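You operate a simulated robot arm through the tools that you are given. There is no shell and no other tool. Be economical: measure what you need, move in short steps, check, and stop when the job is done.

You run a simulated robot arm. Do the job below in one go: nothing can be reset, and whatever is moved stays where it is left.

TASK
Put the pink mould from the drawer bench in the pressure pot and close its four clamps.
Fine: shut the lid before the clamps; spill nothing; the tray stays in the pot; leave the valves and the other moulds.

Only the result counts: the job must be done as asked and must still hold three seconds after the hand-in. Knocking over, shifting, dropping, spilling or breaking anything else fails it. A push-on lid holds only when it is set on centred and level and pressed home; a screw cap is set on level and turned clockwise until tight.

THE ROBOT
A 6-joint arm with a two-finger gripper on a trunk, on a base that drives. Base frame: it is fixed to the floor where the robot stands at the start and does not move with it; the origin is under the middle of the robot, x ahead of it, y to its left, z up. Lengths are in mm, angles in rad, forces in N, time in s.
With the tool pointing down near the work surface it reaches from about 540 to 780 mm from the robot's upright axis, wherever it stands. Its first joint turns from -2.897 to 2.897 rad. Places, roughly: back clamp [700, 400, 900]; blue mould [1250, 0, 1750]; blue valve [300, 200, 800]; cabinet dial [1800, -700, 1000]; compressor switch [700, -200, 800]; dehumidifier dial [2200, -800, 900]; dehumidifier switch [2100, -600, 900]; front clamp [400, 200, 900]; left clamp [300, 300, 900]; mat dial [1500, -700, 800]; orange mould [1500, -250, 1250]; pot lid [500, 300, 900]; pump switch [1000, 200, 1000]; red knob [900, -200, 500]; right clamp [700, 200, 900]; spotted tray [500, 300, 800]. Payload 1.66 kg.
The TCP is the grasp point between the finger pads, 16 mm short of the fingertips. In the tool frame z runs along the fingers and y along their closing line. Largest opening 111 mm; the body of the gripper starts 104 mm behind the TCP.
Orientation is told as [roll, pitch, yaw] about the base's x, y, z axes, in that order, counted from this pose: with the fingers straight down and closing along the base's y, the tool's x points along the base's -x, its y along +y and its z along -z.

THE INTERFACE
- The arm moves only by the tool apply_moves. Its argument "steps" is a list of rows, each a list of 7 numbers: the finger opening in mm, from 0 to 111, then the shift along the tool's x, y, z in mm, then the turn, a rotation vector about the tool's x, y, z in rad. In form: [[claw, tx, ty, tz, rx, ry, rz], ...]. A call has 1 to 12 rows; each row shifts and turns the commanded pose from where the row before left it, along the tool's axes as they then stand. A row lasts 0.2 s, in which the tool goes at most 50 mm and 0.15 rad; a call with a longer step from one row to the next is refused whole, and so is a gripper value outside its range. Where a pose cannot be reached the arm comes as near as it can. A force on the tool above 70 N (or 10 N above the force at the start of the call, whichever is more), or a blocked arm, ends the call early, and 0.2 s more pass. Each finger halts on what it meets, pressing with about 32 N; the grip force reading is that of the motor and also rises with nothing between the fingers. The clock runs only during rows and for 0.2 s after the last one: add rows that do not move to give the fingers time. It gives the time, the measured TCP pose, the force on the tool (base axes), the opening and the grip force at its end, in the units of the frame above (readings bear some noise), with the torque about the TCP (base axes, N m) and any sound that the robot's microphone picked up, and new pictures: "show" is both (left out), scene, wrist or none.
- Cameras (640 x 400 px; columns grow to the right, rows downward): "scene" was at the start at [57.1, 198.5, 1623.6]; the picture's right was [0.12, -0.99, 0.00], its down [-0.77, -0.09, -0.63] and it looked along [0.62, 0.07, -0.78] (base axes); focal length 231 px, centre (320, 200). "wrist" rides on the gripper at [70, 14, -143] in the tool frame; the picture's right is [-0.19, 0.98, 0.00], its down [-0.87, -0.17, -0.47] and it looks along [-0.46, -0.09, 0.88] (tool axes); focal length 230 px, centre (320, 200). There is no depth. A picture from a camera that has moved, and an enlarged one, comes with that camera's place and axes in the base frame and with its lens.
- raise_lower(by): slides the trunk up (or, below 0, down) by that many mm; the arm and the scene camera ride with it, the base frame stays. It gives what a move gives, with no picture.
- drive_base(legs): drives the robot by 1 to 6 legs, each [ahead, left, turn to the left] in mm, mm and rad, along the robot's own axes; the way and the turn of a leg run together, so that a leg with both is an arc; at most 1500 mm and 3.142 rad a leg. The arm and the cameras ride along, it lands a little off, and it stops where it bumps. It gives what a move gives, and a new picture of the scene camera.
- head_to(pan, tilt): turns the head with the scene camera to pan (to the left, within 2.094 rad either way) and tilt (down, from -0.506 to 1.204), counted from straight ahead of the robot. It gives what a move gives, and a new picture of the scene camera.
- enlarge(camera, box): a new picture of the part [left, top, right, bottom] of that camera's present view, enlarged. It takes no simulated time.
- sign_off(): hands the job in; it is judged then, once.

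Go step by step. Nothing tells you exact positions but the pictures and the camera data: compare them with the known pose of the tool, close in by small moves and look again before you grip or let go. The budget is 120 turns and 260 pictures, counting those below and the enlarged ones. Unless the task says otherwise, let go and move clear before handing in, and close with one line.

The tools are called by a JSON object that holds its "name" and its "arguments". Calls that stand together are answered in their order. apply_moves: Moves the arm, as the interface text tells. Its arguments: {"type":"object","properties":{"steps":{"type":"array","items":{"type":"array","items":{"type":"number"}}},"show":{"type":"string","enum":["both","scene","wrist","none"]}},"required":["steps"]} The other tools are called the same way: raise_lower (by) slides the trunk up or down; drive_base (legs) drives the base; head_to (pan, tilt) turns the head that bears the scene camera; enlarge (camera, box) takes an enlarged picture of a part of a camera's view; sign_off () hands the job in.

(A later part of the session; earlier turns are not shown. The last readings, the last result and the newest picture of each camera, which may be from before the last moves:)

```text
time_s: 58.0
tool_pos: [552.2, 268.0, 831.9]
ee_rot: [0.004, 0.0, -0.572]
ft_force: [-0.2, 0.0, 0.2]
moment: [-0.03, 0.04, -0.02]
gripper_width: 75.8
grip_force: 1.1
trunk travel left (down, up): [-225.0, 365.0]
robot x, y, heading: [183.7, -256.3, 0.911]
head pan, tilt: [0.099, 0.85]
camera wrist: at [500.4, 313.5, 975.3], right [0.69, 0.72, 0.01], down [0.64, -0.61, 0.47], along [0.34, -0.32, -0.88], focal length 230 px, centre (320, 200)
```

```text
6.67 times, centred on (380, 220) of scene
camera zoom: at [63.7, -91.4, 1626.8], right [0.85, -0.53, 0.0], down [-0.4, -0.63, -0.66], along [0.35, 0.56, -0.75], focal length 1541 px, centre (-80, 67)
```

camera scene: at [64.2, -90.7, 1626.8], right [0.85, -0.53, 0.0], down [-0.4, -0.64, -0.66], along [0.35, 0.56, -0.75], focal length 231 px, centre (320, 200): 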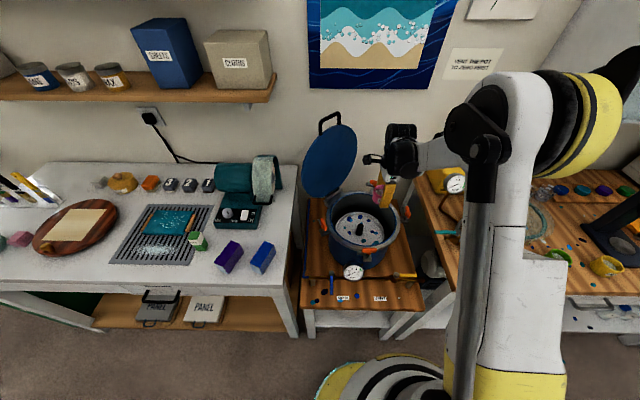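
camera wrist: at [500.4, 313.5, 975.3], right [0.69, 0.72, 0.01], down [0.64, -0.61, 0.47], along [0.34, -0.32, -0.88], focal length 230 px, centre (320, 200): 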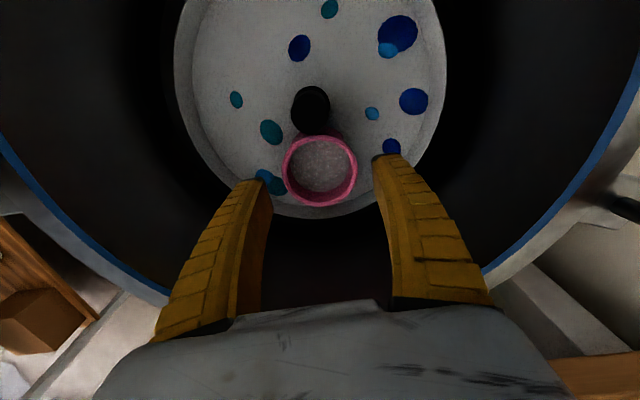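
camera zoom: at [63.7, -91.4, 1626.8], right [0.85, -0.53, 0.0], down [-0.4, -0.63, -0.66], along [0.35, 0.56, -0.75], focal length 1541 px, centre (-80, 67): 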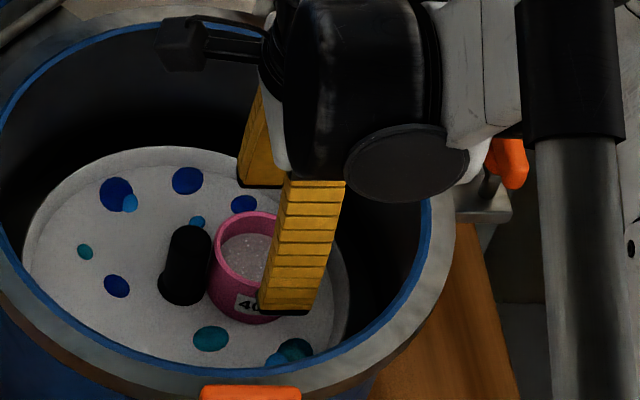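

The pink mould stands upright on the tray. I lift clear, pull the arm in and drive back to the first spot to reach the lid handle.

{"name": "apply_moves", "arguments": {"steps": [[74, 0, 0, -40, 0, 0, 0], [74, 0, 0, -50, 0, 0, 0], [74, 0, 0, -50, 0, 0, 0], [74, 0, 0, -50, 0, 0, 0], [74, 0, 0, -50, 0, 0, 0], [74, 0, 0, -50, 0, 0, 0], [74, 0, 0, -50, 0, 0, 0], [74, 0, 0, -50, 0, 0, 0], [60, 0, 0, -50, 0, 0, 0], [60, 0, -48, 0, 0, 0, -0.1], [60, 0, -48, 0, 0, 0, -0.1]], "show": "wrist"}}

{"name": "enlarge", "arguments": {"camera": "scene", "box": [290, 100, 450, 280]}}

```text
time_s: 60.4
tool_pos: [502.8, 179.9, 1274.1]
ee_rot: [0.004, -0.001, -0.368]
ft_force: [-0.3, -0.2, -0.5]
moment: [0.01, -0.03, -0.02]
gripper_width: 62.0
grip_force: 1.5
trunk travel left (down, up): [-225.0, 365.0]
robot x, y, heading: [184.3, -257.5, 0.91]
head pan, tilt: [0.099, 0.85]
camera wrist: at [442.0, 215.1, 1415.9], right [0.53, 0.85, 0.01], down [0.75, -0.47, 0.47], along [0.4, -0.25, -0.88], focal length 230 px, centre (320, 200)
```

wrist: 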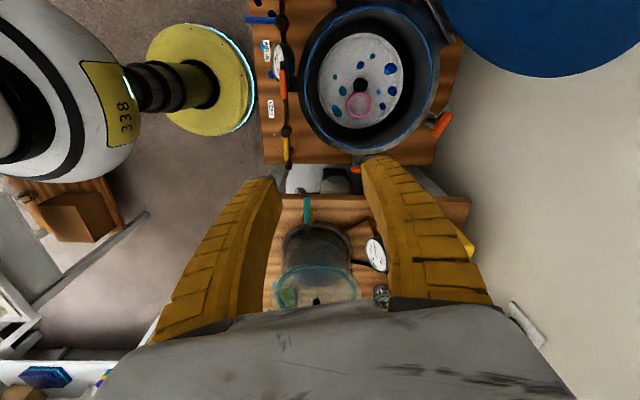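

```text
2.22 times, centred on (370, 190) of scene
camera zoom: at [63.3, -92.4, 1626.9], right [0.85, -0.53, 0.0], down [-0.4, -0.63, -0.66], along [0.35, 0.56, -0.75], focal length 514 px, centre (209, 222)
```

zoom: 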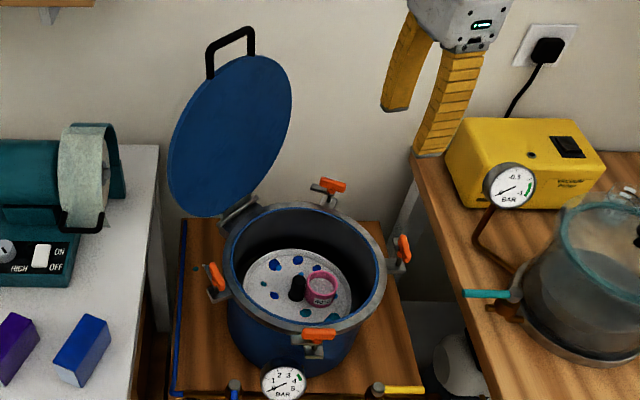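

{"name": "drive_base", "arguments": {"legs": [[89, 304, 0]]}}

{"name": "head_to", "arguments": {"pan": -0.15, "tilt": 0.85}}

```text
time_s: 62.5
tool_pos: [320.5, 437.7, 1273.0]
ee_rot: [0.005, -0.001, -0.376]
ft_force: [-1.0, 0.5, -0.3]
moment: [-0.03, -0.04, -0.01]
gripper_width: 61.8
grip_force: 1.1
trunk travel left (down, up): [-225.0, 365.0]
robot x, y, heading: [-1.0, -0.8, 0.902]
head pan, tilt: [0.099, 0.85]
camera scene: at [-120.1, 167.2, 1626.6], right [0.84, -0.54, 0.0], down [-0.4, -0.63, -0.66], along [0.35, 0.56, -0.75], focal length 231 px, centre (320, 200)
```

scene: 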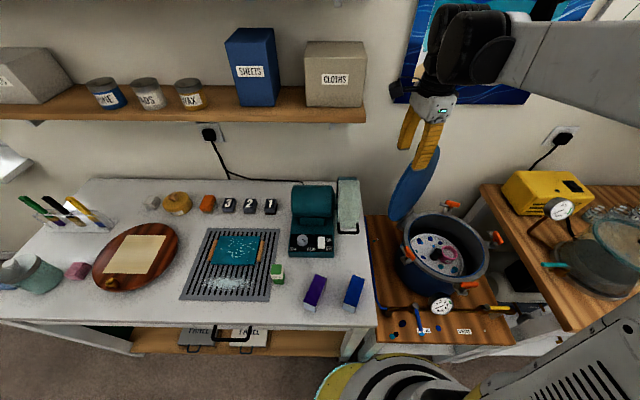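

```text
time_s: 63.2
tool_pos: [320.4, 438.4, 1272.6]
ee_rot: [0.006, -0.001, -0.375]
ft_force: [-0.4, 0.2, -0.5]
moment: [0.01, 0.0, -0.01]
gripper_width: 62.1
grip_force: 1.0
trunk travel left (down, up): [-225.0, 365.0]
robot x, y, heading: [-4.1, 0.2, 0.905]
head pan, tilt: [-0.15, 0.85]
camera scene: at [-104.7, 154.2, 1626.8], right [0.69, -0.73, 0.0], down [-0.55, -0.52, -0.66], along [0.48, 0.45, -0.75], focal length 231 px, centre (320, 200)
```

scene: 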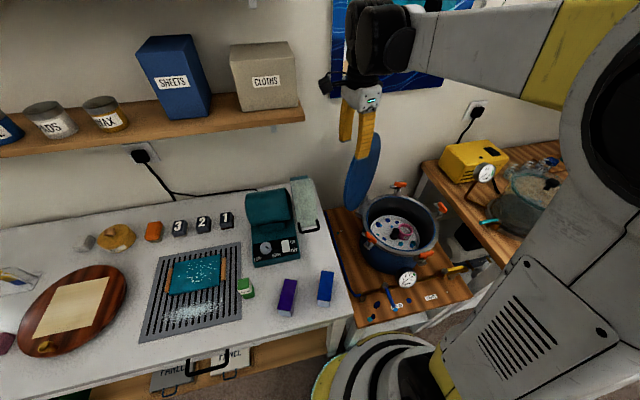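

Now I align the gripper with the handle (yaw 0.22, slight tilt) and move above it.

{"name": "apply_moves", "arguments": {"steps": [[60, 0, 0, -20, 0, 0, -0.15], [60, 0, 0, -15, 0, 0, -0.15], [60, 0, 0, 0, 0, 0, -0.15], [60, 0, 0, 0, 0, 0, -0.145], [60, -48, 5, 0, 0, 0, 0], [60, -48, 5, 0, 0, 0, 0], [60, -48, 5, 0, 0.12, 0, 0], [60, 0, 5, 0, 0.13, 0, 0]], "show": "both"}}

{"name": "enlarge", "arguments": {"camera": "wrist", "box": [220, 60, 420, 260]}}

```text
time_s: 65.0
tool_pos: [457.0, 488.8, 1307.5]
ee_rot: [-0.248, -0.003, 0.222]
ft_force: [0.9, -0.2, -0.2]
moment: [-0.03, -0.05, -0.02]
gripper_width: 62.1
grip_force: 1.1
trunk travel left (down, up): [-225.0, 365.0]
robot x, y, heading: [-0.8, -3.5, 0.906]
head pan, tilt: [-0.15, 0.85]
camera scene: at [-105.6, 154.6, 1626.7], right [0.69, -0.73, 0.0], down [-0.55, -0.52, -0.66], along [0.48, 0.45, -0.75], focal length 231 px, centre (320, 200)
camera wrist: at [376.6, 518.6, 1441.9], right [-0.02, 0.97, -0.24], down [0.85, 0.14, 0.5], along [0.52, -0.19, -0.83], focal length 230 px, centre (320, 200)
```

scene: 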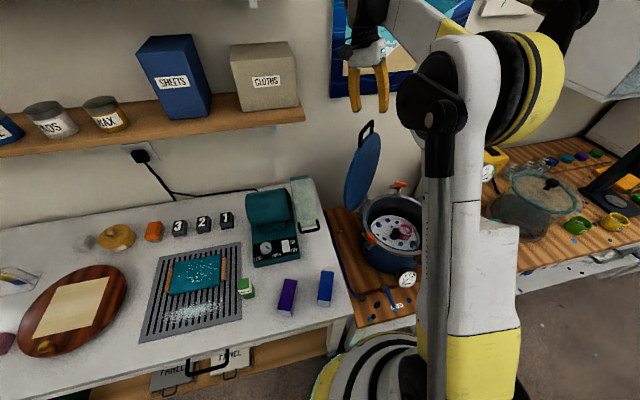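
wrist: 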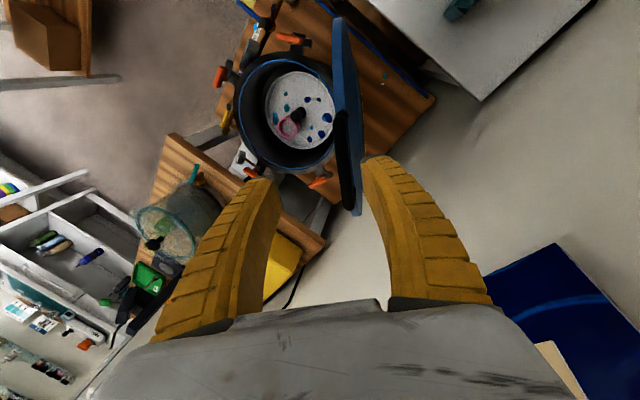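

```text
2.00 times, centred on (320, 160) of wrist
camera zoom: at [376.6, 518.6, 1441.9], right [-0.02, 0.97, -0.24], down [0.85, 0.14, 0.5], along [0.52, -0.19, -0.83], focal length 460 px, centre (320, 280)
```

zoom: 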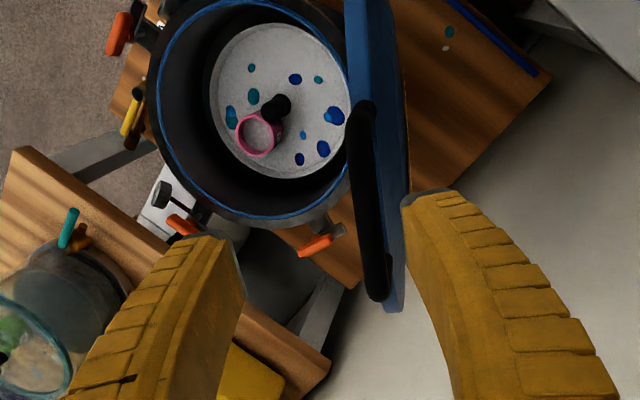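

{"name": "apply_moves", "arguments": {"steps": [[60, -5, 13, 20, 0, 0, 0], [60, 0, 13, 20, 0, 0, 0], [60, 0, 0, 25, 0, 0, 0]], "show": "both"}}

{"name": "enlarge", "arguments": {"camera": "wrist", "box": [220, 60, 420, 260]}}

{"name": "enlarge", "arguments": {"camera": "scene", "box": [320, 60, 420, 220]}}

```text
time_s: 65.8
tool_pos: [459.0, 499.1, 1237.7]
ee_rot: [-0.246, -0.004, 0.221]
ft_force: [-0.3, 0.0, 0.0]
moment: [0.04, -0.02, 0.0]
gripper_width: 62.2
grip_force: 1.2
trunk travel left (down, up): [-225.0, 365.0]
robot x, y, heading: [1.0, -2.3, 0.904]
head pan, tilt: [-0.15, 0.85]
camera scene: at [-104.3, 154.0, 1626.8], right [0.68, -0.73, 0.0], down [-0.55, -0.51, -0.66], along [0.48, 0.45, -0.75], focal length 231 px, centre (320, 200)
camera wrist: at [380.7, 528.0, 1372.4], right [-0.02, 0.97, -0.24], down [0.85, 0.14, 0.5], along [0.52, -0.19, -0.83], focal length 230 px, centre (320, 200)
```

scene: 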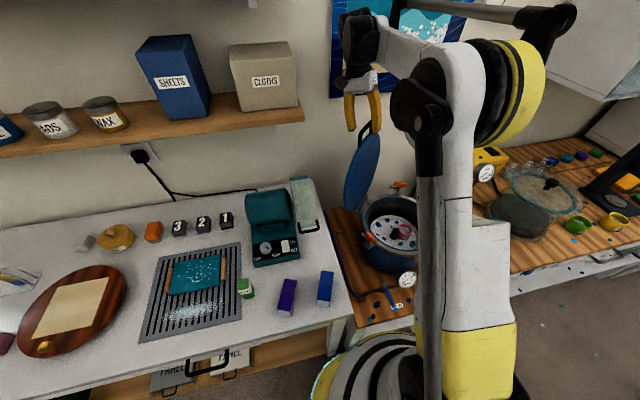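
wrist: 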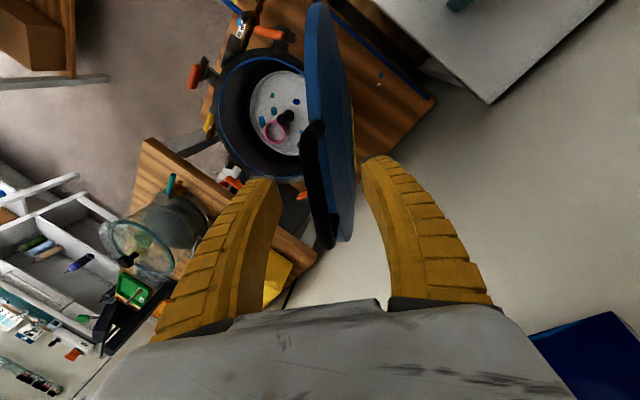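

```text
2.00 times, centred on (320, 160) of wrist
camera zoom: at [380.7, 528.0, 1372.4], right [-0.02, 0.97, -0.24], down [0.85, 0.14, 0.5], along [0.52, -0.19, -0.83], focal length 460 px, centre (320, 280)
```

zoom: 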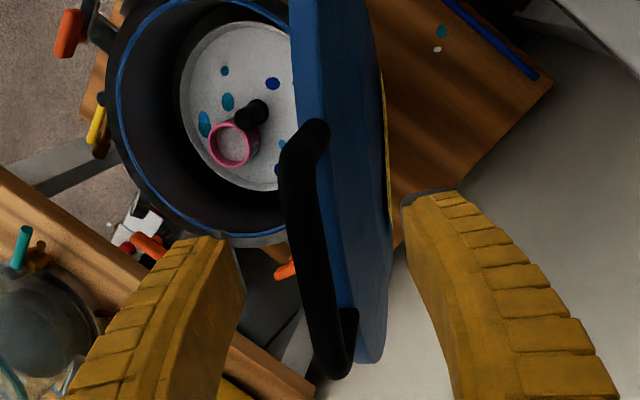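

```text
2.50 times, centred on (370, 140) of scene
camera zoom: at [-104.3, 154.0, 1626.8], right [0.68, -0.73, 0.0], down [-0.55, -0.51, -0.66], along [0.48, 0.45, -0.75], focal length 578 px, centre (195, 350)
```

zoom: 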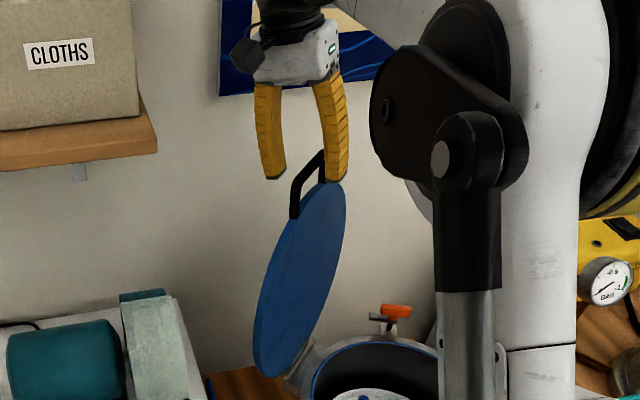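

The bar is ~11 mm off to one side of the tool line; I correct, go down around it and close.

{"name": "apply_moves", "arguments": {"steps": [[60, -5, -11, 15, 0, 0, 0], [54, 0, 0, 20, 0, 0, 0], [50, 0, 0, 16, 0, 0, 0]], "show": "wrist"}}

{"name": "enlarge", "arguments": {"camera": "scene", "box": [320, 60, 420, 220]}}

```text
time_s: 66.7
tool_pos: [470.5, 476.7, 1191.1]
ee_rot: [-0.246, -0.003, 0.219]
ft_force: [0.1, -0.2, -0.2]
moment: [0.0, 0.01, 0.02]
gripper_width: 52.2
grip_force: 1.7
trunk travel left (down, up): [-225.0, 365.0]
robot x, y, heading: [1.5, -1.8, 0.904]
head pan, tilt: [-0.15, 0.85]
camera wrist: at [391.0, 506.1, 1325.6], right [-0.02, 0.97, -0.24], down [0.85, 0.14, 0.5], along [0.52, -0.19, -0.83], focal length 230 px, centre (320, 200)
```

wrist: 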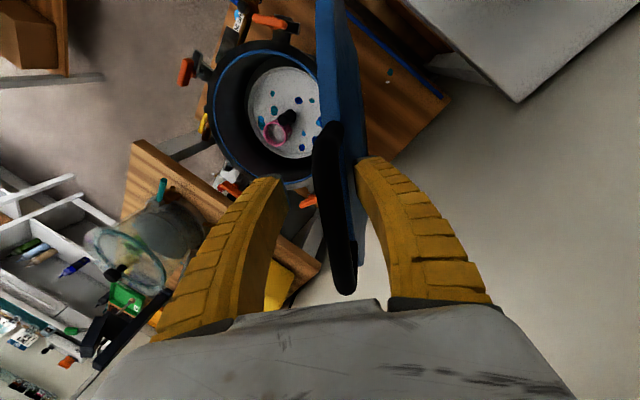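

```text
2.50 times, centred on (370, 140) of scene
camera zoom: at [-104.4, 154.0, 1626.8], right [0.68, -0.73, 0.0], down [-0.55, -0.51, -0.66], along [0.48, 0.45, -0.75], focal length 578 px, centre (195, 350)
```

zoom: 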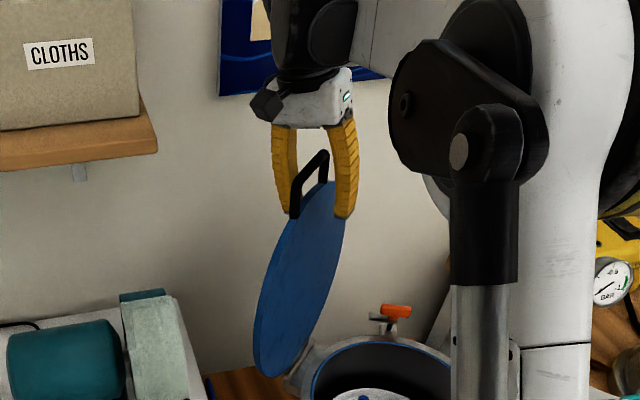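

The fingers reach down past the bar onto the lid edge. I raise ~27 mm so they close just under the bar.

{"name": "apply_moves", "arguments": {"steps": [[50, 0, 0, -27, 0, 0, 0], [0, 0, 0, 0, 0, 0, 0], [0, 0, 0, 0, 0, 0, 0], [0, 0, 0, 0, 0, 0, 0]], "show": "wrist"}}

{"name": "enlarge", "arguments": {"camera": "scene", "box": [320, 60, 420, 220]}}

```text
time_s: 67.7
tool_pos: [467.8, 486.3, 1216.8]
ee_rot: [-0.246, -0.004, 0.222]
ft_force: [-1.4, 1.8, -5.0]
moment: [-0.01, -0.02, -0.01]
gripper_width: 6.2
grip_force: 28.7
trunk travel left (down, up): [-225.0, 365.0]
robot x, y, heading: [-1.5, 3.3, 0.903]
head pan, tilt: [-0.15, 0.85]
camera wrist: at [389.6, 513.7, 1351.7], right [-0.02, 0.97, -0.24], down [0.85, 0.14, 0.5], along [0.52, -0.19, -0.83], focal length 230 px, centre (320, 200)
```

wrist: 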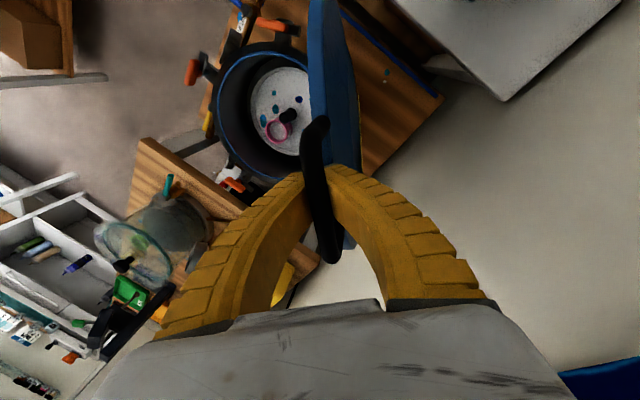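

```text
2.50 times, centred on (370, 140) of scene
camera zoom: at [-104.3, 154.7, 1626.7], right [0.69, -0.73, 0.0], down [-0.55, -0.51, -0.66], along [0.48, 0.45, -0.75], focal length 578 px, centre (195, 350)
```

zoom: 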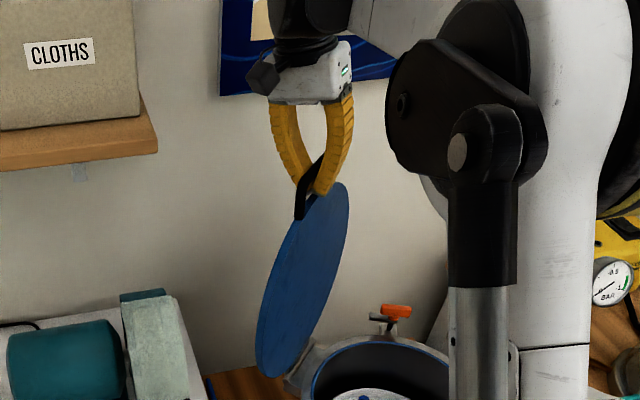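

The bar is caged just as during lifting. I now reverse the arc: first pull it back past vertical.

{"name": "apply_moves", "arguments": {"steps": [[0, 0, -35.4, 5.8, -0.04, 0, 0], [0, 0, -33.3, 7.8, -0.04, 0, 0], [0, 0, -32.7, 9.6, -0.04, 0, 0]], "show": "wrist"}}

```text
time_s: 68.5
tool_pos: [491.1, 382.5, 1215.0]
ee_rot: [-0.125, -0.002, 0.222]
ft_force: [-9.7, 0.5, -26.9]
moment: [-0.09, 0.02, -0.04]
gripper_width: 6.0
grip_force: 29.2
trunk travel left (down, up): [-225.0, 365.0]
robot x, y, heading: [1.2, 0.6, 0.9]
head pan, tilt: [-0.15, 0.85]
camera wrist: at [415.6, 396.4, 1352.8], right [-0.03, 0.99, -0.12], down [0.87, 0.09, 0.49], along [0.5, -0.09, -0.86], focal length 230 px, centre (320, 200)
```

wrist: 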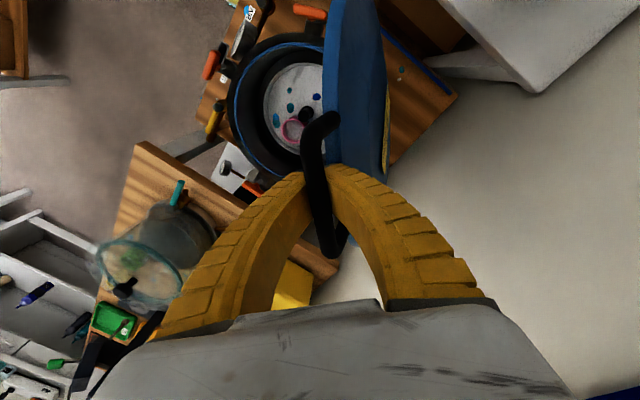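

{"name": "apply_moves", "arguments": {"steps": [[0, 0, -32.2, 16, -0.04, 0, 0], [0, 0, -31.4, 17, -0.04, 0, 0], [0, 0, -30.6, 17, -0.04, 0, 0]], "show": "wrist"}}

```text
time_s: 69.2
tool_pos: [510.7, 288.3, 1173.7]
ee_rot: [-0.006, -0.003, 0.221]
ft_force: [-8.0, -0.1, -10.9]
moment: [-0.02, 0.14, -0.05]
gripper_width: 6.1
grip_force: 29.5
trunk travel left (down, up): [-225.0, 365.0]
robot x, y, heading: [0.8, -1.4, 0.903]
head pan, tilt: [-0.15, 0.85]
camera wrist: at [440.3, 283.4, 1316.0], right [-0.03, 1.0, -0.01], down [0.88, 0.03, 0.48], along [0.48, 0.01, -0.88], focal length 230 px, centre (320, 200)
```

wrist: 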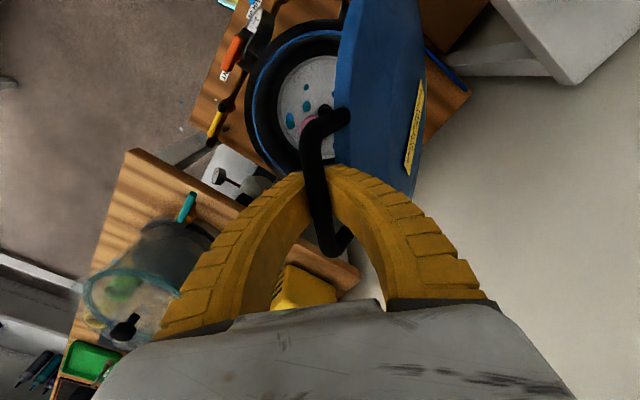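

{"name": "apply_moves", "arguments": {"steps": [[0, 0, -29.7, 18, 0, 0, 0], [0, 0, -27.8, 20.5, 0, 0, 0], [0, 0, -25.7, 22.6, 0, 0, 0], [0, 0, -23.3, 25, 0, 0, 0]], "show": "none"}}

{"name": "apply_moves", "arguments": {"steps": [[0, 0, -20.7, 27.2, 0, 0, 0], [0, 0, -17.8, 29.1, 0, 0, 0]], "show": "wrist"}}

```text
time_s: 70.2
tool_pos: [532.8, 186.1, 1087.9]
ee_rot: [-0.008, -0.001, 0.223]
ft_force: [-23.4, 26.8, -29.5]
moment: [-0.38, 0.25, -0.19]
gripper_width: 6.1
grip_force: 30.3
trunk travel left (down, up): [-225.0, 365.0]
robot x, y, heading: [-2.6, -3.1, 0.909]
head pan, tilt: [-0.15, 0.85]
```

```text
time_s: 70.8
tool_pos: [542.4, 150.4, 1033.5]
ee_rot: [-0.005, -0.004, 0.22]
ft_force: [-24.9, 39.0, -28.6]
moment: [-0.47, 0.24, -0.22]
gripper_width: 5.8
grip_force: 29.4
trunk travel left (down, up): [-225.0, 365.0]
robot x, y, heading: [-1.0, 3.1, 0.908]
head pan, tilt: [-0.15, 0.85]
camera wrist: at [471.0, 147.8, 1174.4], right [-0.03, 1.0, 0.0], down [0.88, 0.03, 0.48], along [0.47, 0.01, -0.88], focal length 230 px, centre (320, 200)
```

wrist: 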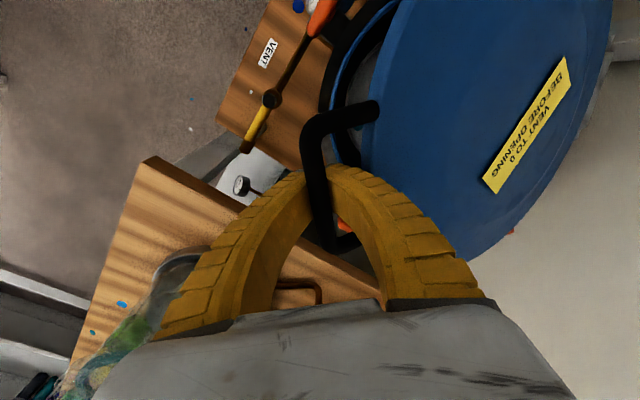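

I relieve the side pull, then lower the rest of the way.

{"name": "apply_moves", "arguments": {"steps": [[0, 6, 8, 5, 0, 0, 0], [0, 0, -14, 30.8, 0, 0, 0], [0, 0, -11, 32.1, 0, 0, 0]], "show": "none"}}

{"name": "apply_moves", "arguments": {"steps": [[0, 0, -6, 30, 0, 0, 0], [0, 0, -3, 25, 0, 0, 0]], "show": "both"}}

```text
time_s: 71.7
tool_pos: [543.8, 124.8, 964.4]
ee_rot: [-0.009, -0.003, 0.218]
ft_force: [1.1, 1.3, -6.1]
moment: [-0.06, 0.16, -0.08]
gripper_width: 5.9
grip_force: 29.5
trunk travel left (down, up): [-225.0, 365.0]
robot x, y, heading: [0.2, 3.5, 0.9]
head pan, tilt: [-0.15, 0.85]
```

```text
time_s: 72.2
tool_pos: [545.2, 115.6, 910.8]
ee_rot: [-0.008, -0.004, 0.219]
ft_force: [2.0, -9.7, -4.5]
moment: [0.07, 0.16, 0.01]
gripper_width: 0.1
grip_force: 29.0
trunk travel left (down, up): [-225.0, 365.0]
robot x, y, heading: [-2.1, 0.9, 0.901]
head pan, tilt: [-0.15, 0.85]
camera scene: at [-103.9, 152.9, 1626.9], right [0.68, -0.73, 0.0], down [-0.55, -0.51, -0.66], along [0.48, 0.45, -0.75], focal length 231 px, centre (320, 200)
camera wrist: at [474.6, 112.6, 1052.5], right [-0.03, 1.0, -0.01], down [0.88, 0.03, 0.48], along [0.48, 0.01, -0.88], focal length 230 px, centre (320, 200)
```

scene: 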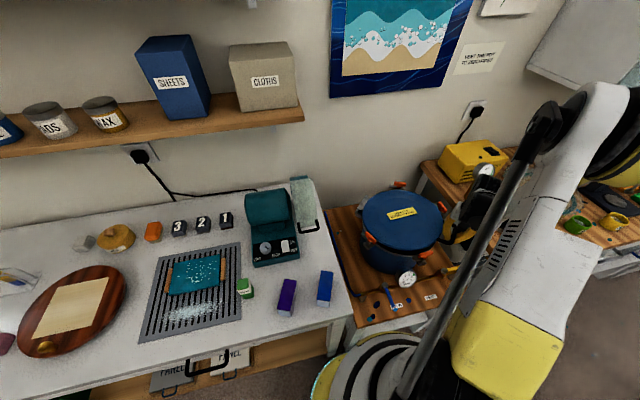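
wrist: 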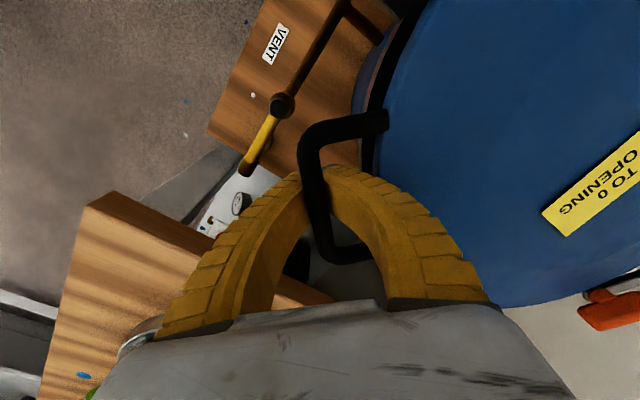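

Almost down. The last 40 mm, slowly.

{"name": "apply_moves", "arguments": {"steps": [[0, 0, -4, 12, 0, 0, 0], [0, 0, -1, 12, 0, 0, 0], [0, 0, 0, 12, 0, 0, 0], [0, 0, 0, 8, 0, 0, 0]], "show": "wrist"}}

{"name": "enlarge", "arguments": {"camera": "scene", "box": [340, 170, 460, 290]}}

```text
time_s: 73.2
tool_pos: [546.0, 112.2, 866.2]
ee_rot: [-0.007, -0.004, 0.22]
ft_force: [0.5, -0.2, 0.7]
moment: [0.01, 0.01, -0.04]
gripper_width: 0.0
grip_force: 28.4
trunk travel left (down, up): [-225.0, 365.0]
robot x, y, heading: [0.2, -0.1, 0.909]
head pan, tilt: [-0.15, 0.85]
camera wrist: at [474.8, 108.7, 1008.5], right [-0.03, 1.0, -0.01], down [0.88, 0.03, 0.48], along [0.48, 0.01, -0.88], focal length 230 px, centre (320, 200)
```

wrist: 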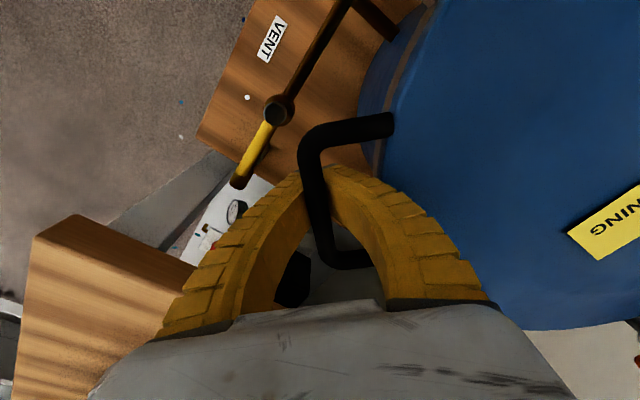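

```text
3.33 times, centred on (400, 230) of scene
camera zoom: at [-104.7, 154.1, 1626.8], right [0.69, -0.73, 0.0], down [-0.55, -0.51, -0.66], along [0.48, 0.45, -0.75], focal length 770 px, centre (53, 100)
```

zoom: 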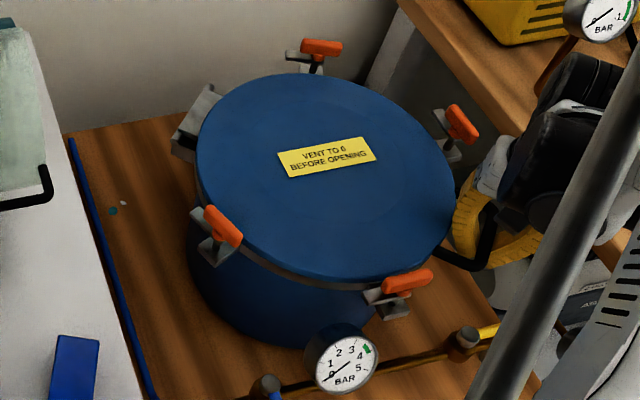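

The lid is shut. I release the handle, rise and look closely at the clamps.

{"name": "apply_moves", "arguments": {"steps": [[34, 0, 0, 0, 0, 0, 0], [34, 0, 0, 0, 0, 0, 0], [34, 0, 0, -30, 0, 0, 0], [34, 0, 0, -40, 0, 0, 0], [34, 0, 0, -40, 0, 0, 0], [34, 0, 0, -30, 0, 0, 0]], "show": "wrist"}}

{"name": "enlarge", "arguments": {"camera": "wrist", "box": [260, 0, 420, 100]}}

{"name": "enlarge", "arguments": {"camera": "wrist", "box": [480, 200, 640, 300]}}

{"name": "enlarge", "arguments": {"camera": "scene", "box": [350, 210, 450, 290]}}

```text
time_s: 74.7
tool_pos: [545.6, 112.5, 1005.8]
ee_rot: [-0.006, -0.003, 0.219]
ft_force: [-0.9, 0.5, -0.2]
moment: [0.03, -0.01, 0.0]
gripper_width: 36.5
grip_force: 2.0
trunk travel left (down, up): [-225.0, 365.0]
robot x, y, heading: [-2.4, 1.9, 0.903]
head pan, tilt: [-0.15, 0.85]
camera wrist: at [474.1, 109.2, 1148.3], right [-0.03, 1.0, -0.01], down [0.88, 0.03, 0.48], along [0.48, 0.01, -0.88], focal length 230 px, centre (320, 200)
```

wrist: 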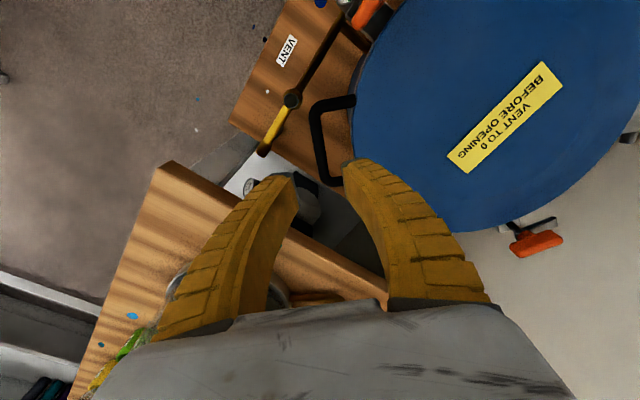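

```text
4.00 times, centred on (340, 50) of wrist
camera zoom: at [474.1, 109.2, 1148.3], right [-0.03, 1.0, -0.01], down [0.88, 0.03, 0.48], along [0.48, 0.01, -0.88], focal length 920 px, centre (240, 800)
```

zoom: 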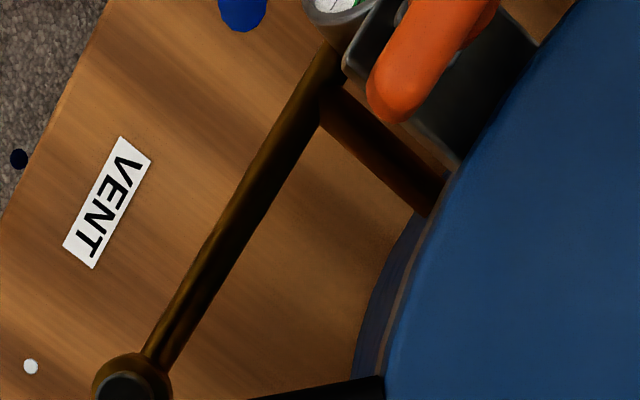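

```text
4.00 times, centred on (560, 250) of wrist
camera zoom: at [474.1, 109.2, 1148.3], right [-0.03, 1.0, -0.01], down [0.88, 0.03, 0.48], along [0.48, 0.01, -0.88], focal length 920 px, centre (-640, 0)
```

zoom: 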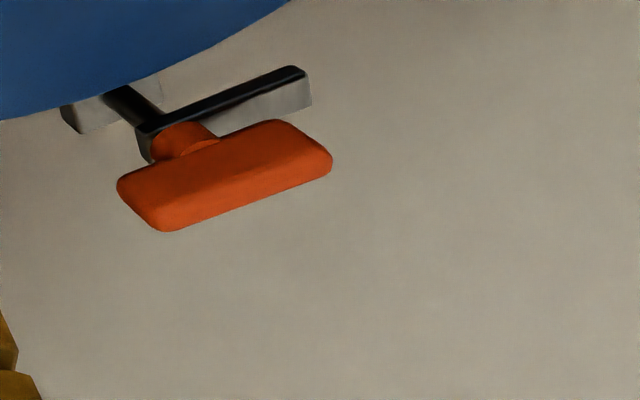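

```text
5.00 times, centred on (400, 250) of scene
camera zoom: at [-105.2, 154.0, 1626.8], right [0.69, -0.73, 0.0], down [-0.55, -0.51, -0.66], along [0.48, 0.45, -0.75], focal length 1156 px, centre (-80, -50)
```

zoom: 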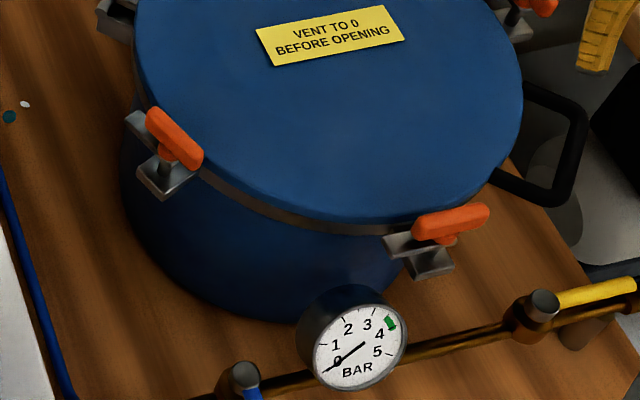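

The clamps are swing types: an orange T-bar atop an upright post with a steel finger now pointing along the rim, toward the hinge. Back and right must turn counter-clockwise, left and front clockwise, 90° each. I start with the back clamp.

{"name": "apply_moves", "arguments": {"steps": [[60, 0, 0, -45, 0, 0, 0], [60, -22.2, 37.9, 0, 0, 0, 0], [60, -22.2, 37.9, 0, 0, 0, 0], [60, -22.2, 37.9, 0, 0, 0, 0], [60, -22.2, 37.9, 0, 0, 0, 0], [60, -22.2, 37.9, 0, 0, 0, 0], [60, -22.2, 37.9, 0, 0, 0, 0], [60, 0, 0, 0, 0, 0, 0.15], [60, 0, 0, 0, 0, 0, 0.15], [60, 0, 0, 0, 0, 0, 0.15], [60, 0, 0, 0, 0, 0, 0.15], [60, 0, 0, 0, 0, 0, 0.15]], "show": "none"}}

{"name": "apply_moves", "arguments": {"steps": [[60, 0, 0, 0, 0, 0, 0.15], [60, 0, 0, 0, 0, 0, 0.15], [60, 0, 0, 0, 0, 0, 0.15]], "show": "both"}}

{"name": "enlarge", "arguments": {"camera": "wrist", "box": [220, 60, 420, 260]}}

```text
time_s: 77.2
tool_pos: [625.5, 364.0, 1049.5]
ee_rot: [-0.002, -0.007, -0.532]
ft_force: [0.2, 0.7, -0.2]
moment: [0.01, -0.04, -0.01]
gripper_width: 61.7
grip_force: 1.9
trunk travel left (down, up): [-225.0, 365.0]
robot x, y, heading: [-0.6, 1.3, 0.904]
head pan, tilt: [-0.15, 0.85]
```

```text
time_s: 78.0
tool_pos: [625.0, 364.5, 1049.7]
ee_rot: [-0.001, -0.008, -0.982]
ft_force: [-0.6, -0.2, 0.6]
moment: [-0.01, -0.02, -0.02]
gripper_width: 62.1
grip_force: 1.2
trunk travel left (down, up): [-225.0, 365.0]
robot x, y, heading: [-0.1, -2.1, 0.898]
head pan, tilt: [-0.15, 0.85]
camera scene: at [-104.6, 154.1, 1626.8], right [0.68, -0.73, 0.0], down [-0.55, -0.51, -0.66], along [0.48, 0.45, -0.75], focal length 231 px, centre (320, 200)
camera wrist: at [597.9, 428.3, 1192.0], right [0.92, 0.39, 0.0], down [0.34, -0.81, 0.48], along [0.19, -0.44, -0.88], focal length 230 px, centre (320, 200)
```

scene: 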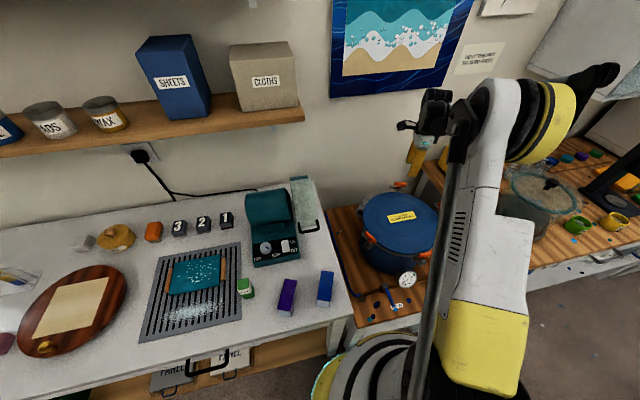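
wrist: 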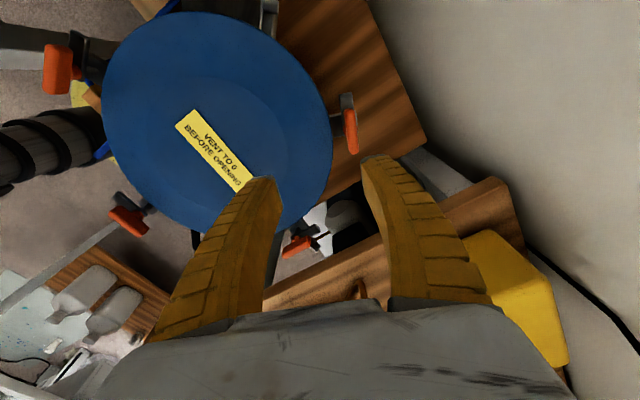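

```text
2.00 times, centred on (320, 160) of wrist
camera zoom: at [597.9, 428.3, 1192.0], right [0.92, 0.39, 0.0], down [0.34, -0.81, 0.48], along [0.19, -0.44, -0.88], focal length 460 px, centre (320, 280)
```

zoom: 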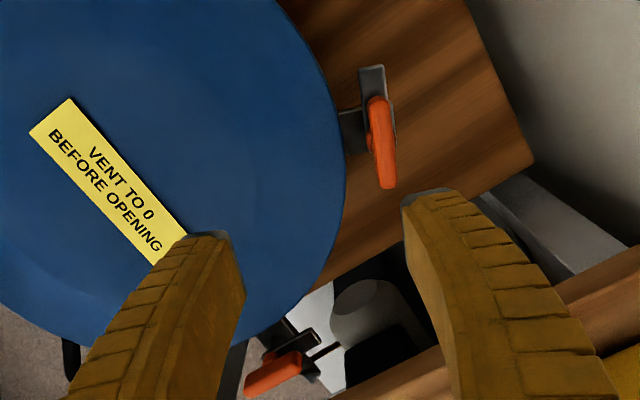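

Triangulating both views: the back clamp's bar centre is (655,389,914), direction 125°. I move over it.

{"name": "apply_moves", "arguments": {"steps": [[60, 3.7, 39, 0, 0, 0, -0.02], [50, 0, 0, 45, 0, 0, 0], [44, 0, 0, 40, 0, 0, 0]], "show": "wrist"}}

{"name": "enlarge", "arguments": {"camera": "wrist", "box": [240, 80, 400, 240]}}

```text
time_s: 78.8
tool_pos: [656.6, 388.9, 964.2]
ee_rot: [0.0, -0.008, -0.96]
ft_force: [-0.4, -0.5, -0.1]
moment: [0.0, -0.03, -0.03]
gripper_width: 46.1
grip_force: 1.9
trunk travel left (down, up): [-225.0, 365.0]
robot x, y, heading: [-0.1, 1.1, 0.907]
head pan, tilt: [-0.15, 0.85]
camera wrist: at [627.7, 451.5, 1105.7], right [0.91, 0.41, 0.0], down [0.36, -0.8, 0.48], along [0.2, -0.44, -0.88], focal length 230 px, centre (320, 200)
```

wrist: 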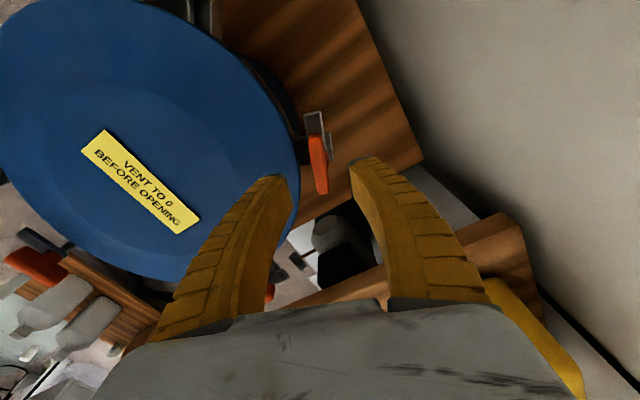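

```text
2.50 times, centred on (320, 160) of wrist
camera zoom: at [627.7, 451.5, 1105.7], right [0.91, 0.41, 0.0], down [0.36, -0.8, 0.48], along [0.2, -0.44, -0.88], focal length 575 px, centre (320, 300)
```

zoom: 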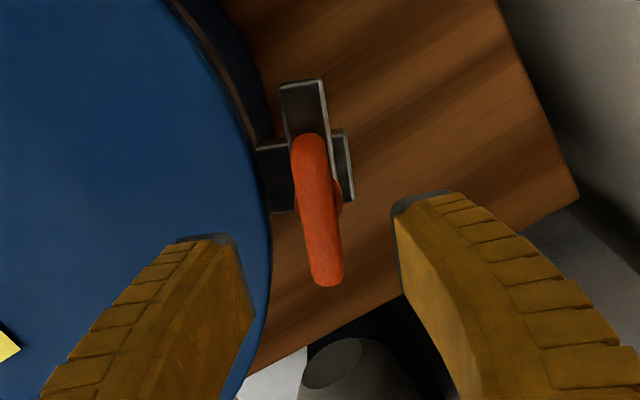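

Well aligned. I narrow the opening, go down and grip the bar.

{"name": "apply_moves", "arguments": {"steps": [[26, 0, -1.5, 20, 0, 0, 0], [26, 0, 0, 0, 0, 0, 0], [26, 0, 0, 15, 0, 0, 0], [26, 0, 0, 11, 0, 0, 0]], "show": "wrist"}}

{"name": "enlarge", "arguments": {"camera": "wrist", "box": [260, 120, 380, 240]}}

```text
time_s: 79.8
tool_pos: [654.5, 386.8, 919.1]
ee_rot: [0.001, -0.008, -0.961]
ft_force: [0.1, 0.1, -0.1]
moment: [-0.02, -0.04, 0.02]
gripper_width: 28.7
grip_force: 2.5
trunk travel left (down, up): [-225.0, 365.0]
robot x, y, heading: [-5.4, 0.3, 0.907]
head pan, tilt: [-0.15, 0.85]
camera wrist: at [626.2, 450.7, 1060.7], right [0.91, 0.41, 0.0], down [0.36, -0.8, 0.48], along [0.2, -0.44, -0.88], focal length 230 px, centre (320, 200)
```

wrist: 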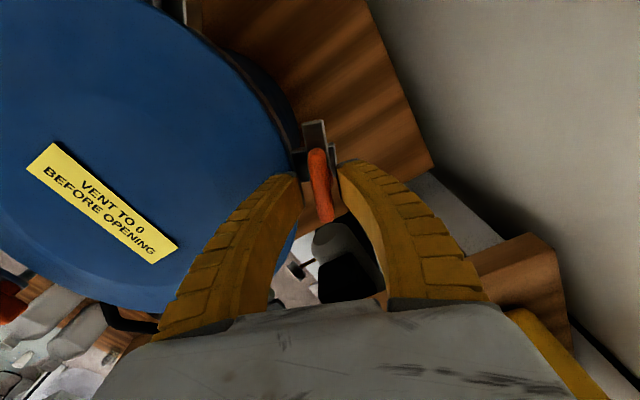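

```text
3.33 times, centred on (320, 180) of wrist
camera zoom: at [626.2, 450.7, 1060.7], right [0.91, 0.41, 0.0], down [0.36, -0.8, 0.48], along [0.2, -0.44, -0.88], focal length 767 px, centre (320, 267)
```

zoom: 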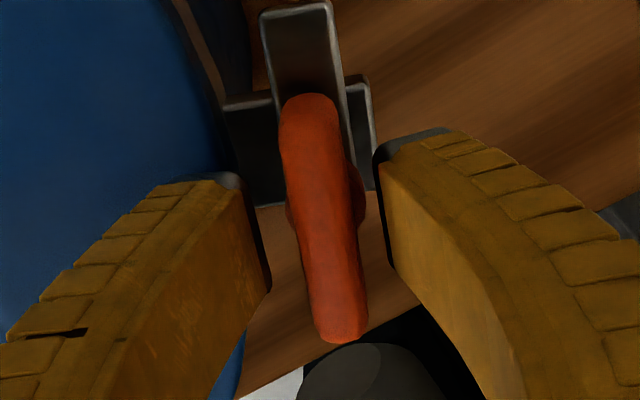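

Fingers straddle the bar. I close and turn counter-clockwise a bit, watching the forces.

{"name": "apply_moves", "arguments": {"steps": [[26, 0, 0, 2, 0, 0, 0], [0, 0, 0, 0, 0, 0, 0], [0, 0, 0, 0, 0, 0, 0], [0, 0, 0, 0, 0, 0, 0], [0, 0, 0, 0, 0, 0, -0.1], [0, 0, 0, 0, 0, 0, -0.1], [0, 0, 0, 0, 0, 0, -0.1]], "show": "wrist"}}

{"name": "enlarge", "arguments": {"camera": "wrist", "box": [260, 120, 380, 240]}}

```text
time_s: 81.5
tool_pos: [656.5, 388.2, 916.2]
ee_rot: [0.0, -0.008, -0.659]
ft_force: [25.8, 15.3, 9.8]
moment: [0.13, -0.07, -0.12]
gripper_width: 9.9
grip_force: 33.7
trunk travel left (down, up): [-225.0, 365.0]
robot x, y, heading: [-2.9, -0.1, 0.905]
head pan, tilt: [-0.15, 0.85]
camera wrist: at [609.8, 440.7, 1058.0], right [0.75, 0.66, 0.0], down [0.58, -0.66, 0.48], along [0.32, -0.36, -0.88], focal length 230 px, centre (320, 200)
```

wrist: 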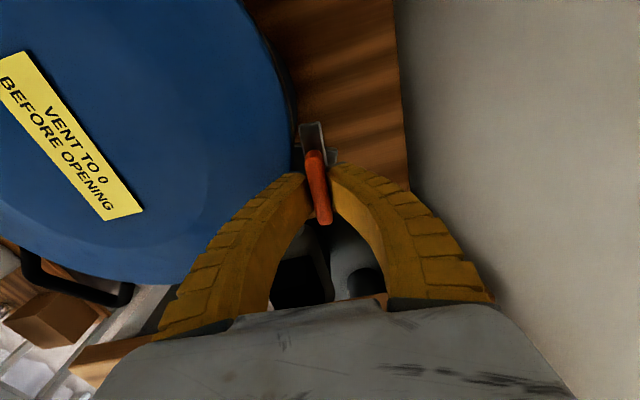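

```text
3.33 times, centred on (320, 180) of wrist
camera zoom: at [609.8, 440.7, 1058.0], right [0.75, 0.66, 0.0], down [0.58, -0.66, 0.48], along [0.32, -0.36, -0.88], focal length 767 px, centre (320, 267)
```

zoom: 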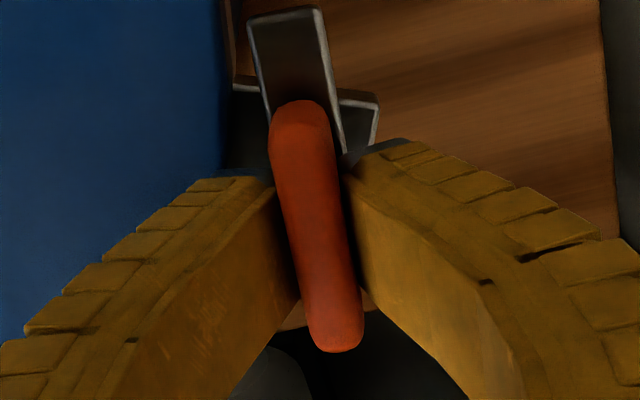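

The bar turns with the gripper. Continuing to a full 90°.

{"name": "apply_moves", "arguments": {"steps": [[0, 0, 3, 0, 0, 0, -0.12], [0, 0, 0, 0, 0, 0, -0.12], [0, 0, 0, 0, 0, 0, -0.12], [0, 0, 0, 0, 0, 0, -0.12], [0, 0, 0, 0, 0, 0, -0.12]], "show": "none"}}

{"name": "apply_moves", "arguments": {"steps": [[0, 0, 0, 0, 0, 0, -0.12], [0, 0, 0, 0, 0, 0, -0.12], [0, 0, 0, 0, 0, 0, -0.12], [0, 0, 0, 0, 0, 0, -0.12], [0, 0, 0, 0, 0, 0, -0.12]], "show": "wrist"}}

{"name": "enlarge", "arguments": {"camera": "wrist", "box": [240, 100, 400, 240]}}

```text
time_s: 82.7
tool_pos: [657.6, 391.3, 916.6]
ee_rot: [-0.006, -0.006, -0.058]
ft_force: [14.5, 5.7, 8.5]
moment: [0.02, -0.53, -0.05]
gripper_width: 8.8
grip_force: 34.5
trunk travel left (down, up): [-225.0, 365.0]
robot x, y, heading: [-0.7, -3.1, 0.905]
head pan, tilt: [-0.15, 0.85]
```

```text
time_s: 83.8
tool_pos: [657.0, 390.9, 916.9]
ee_rot: [-0.007, -0.001, 0.544]
ft_force: [12.9, 15.8, 8.6]
moment: [0.23, -0.25, 0.0]
gripper_width: 9.1
grip_force: 33.7
trunk travel left (down, up): [-225.0, 365.0]
robot x, y, heading: [-2.2, -0.6, 0.911]
head pan, tilt: [-0.15, 0.85]
camera wrist: at [590.3, 365.7, 1058.9], right [-0.35, 0.94, -0.01], down [0.83, 0.31, 0.47], along [0.45, 0.16, -0.88], focal length 230 px, centre (320, 200)
```

wrist: 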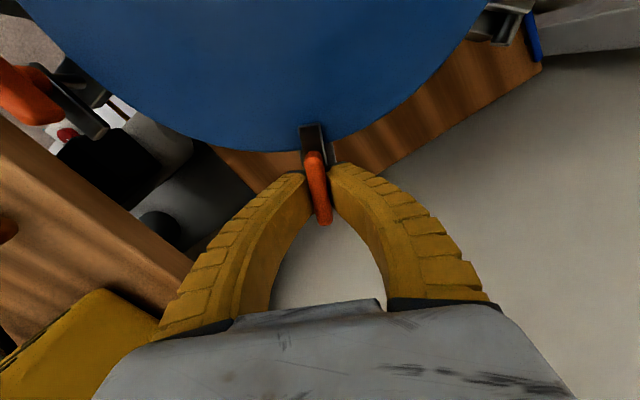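

```text
2.86 times, centred on (320, 170) of wrist
camera zoom: at [590.3, 365.7, 1058.9], right [-0.35, 0.94, -0.01], down [0.83, 0.31, 0.47], along [0.45, 0.16, -0.88], focal length 657 px, centre (320, 286)
```

zoom: 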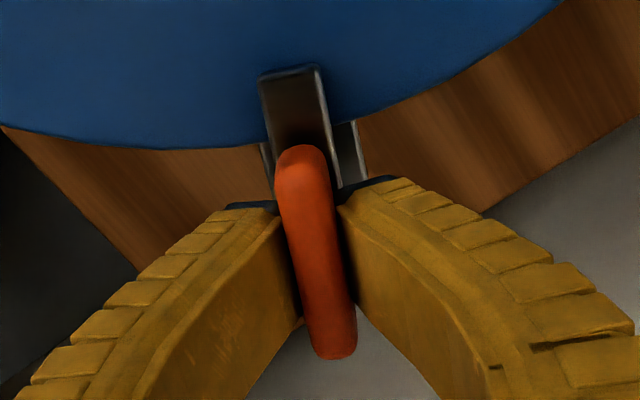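

The steel finger now reaches over the lid. I turn slightly further to feel for the stop.

{"name": "apply_moves", "arguments": {"steps": [[0, 0, 0, 0, 0, 0, -0.07], [0, 0, 0, 0, 0, 0, -0.07]], "show": "wrist"}}

{"name": "enlarge", "arguments": {"camera": "wrist", "box": [240, 100, 400, 240]}}

```text
time_s: 84.5
tool_pos: [656.0, 391.2, 917.2]
ee_rot: [-0.007, 0.0, 0.681]
ft_force: [8.6, 16.5, 8.0]
moment: [0.17, -0.17, -0.61]
gripper_width: 9.5
grip_force: 34.1
trunk travel left (down, up): [-225.0, 365.0]
robot x, y, heading: [-5.9, -4.1, 0.905]
head pan, tilt: [-0.15, 0.85]
camera wrist: at [593.7, 356.6, 1059.2], right [-0.47, 0.88, -0.01], down [0.78, 0.42, 0.47], along [0.42, 0.22, -0.88], focal length 230 px, centre (320, 200)
```

wrist: 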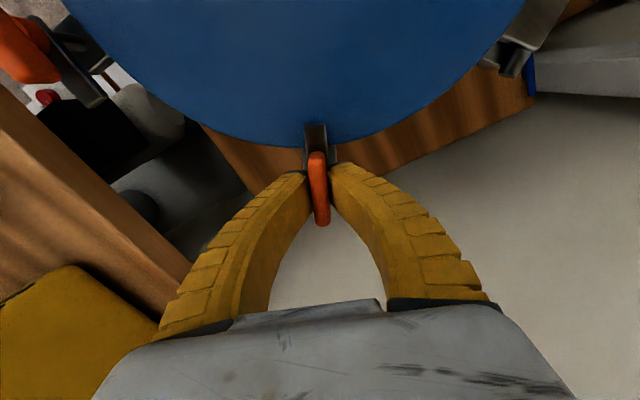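

```text
2.86 times, centred on (320, 170) of wrist
camera zoom: at [593.7, 356.6, 1059.2], right [-0.47, 0.88, -0.01], down [0.78, 0.42, 0.47], along [0.42, 0.22, -0.88], focal length 657 px, centre (320, 286)
```

zoom: 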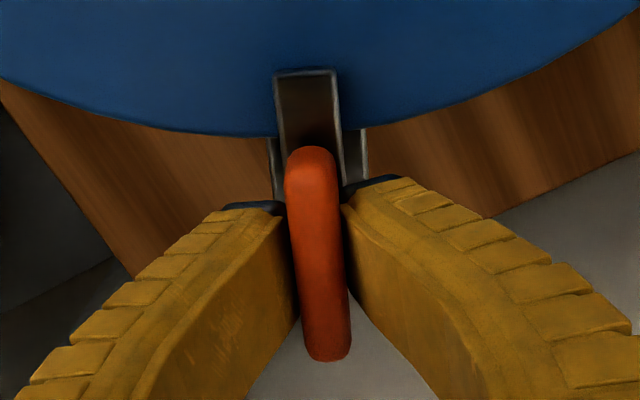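

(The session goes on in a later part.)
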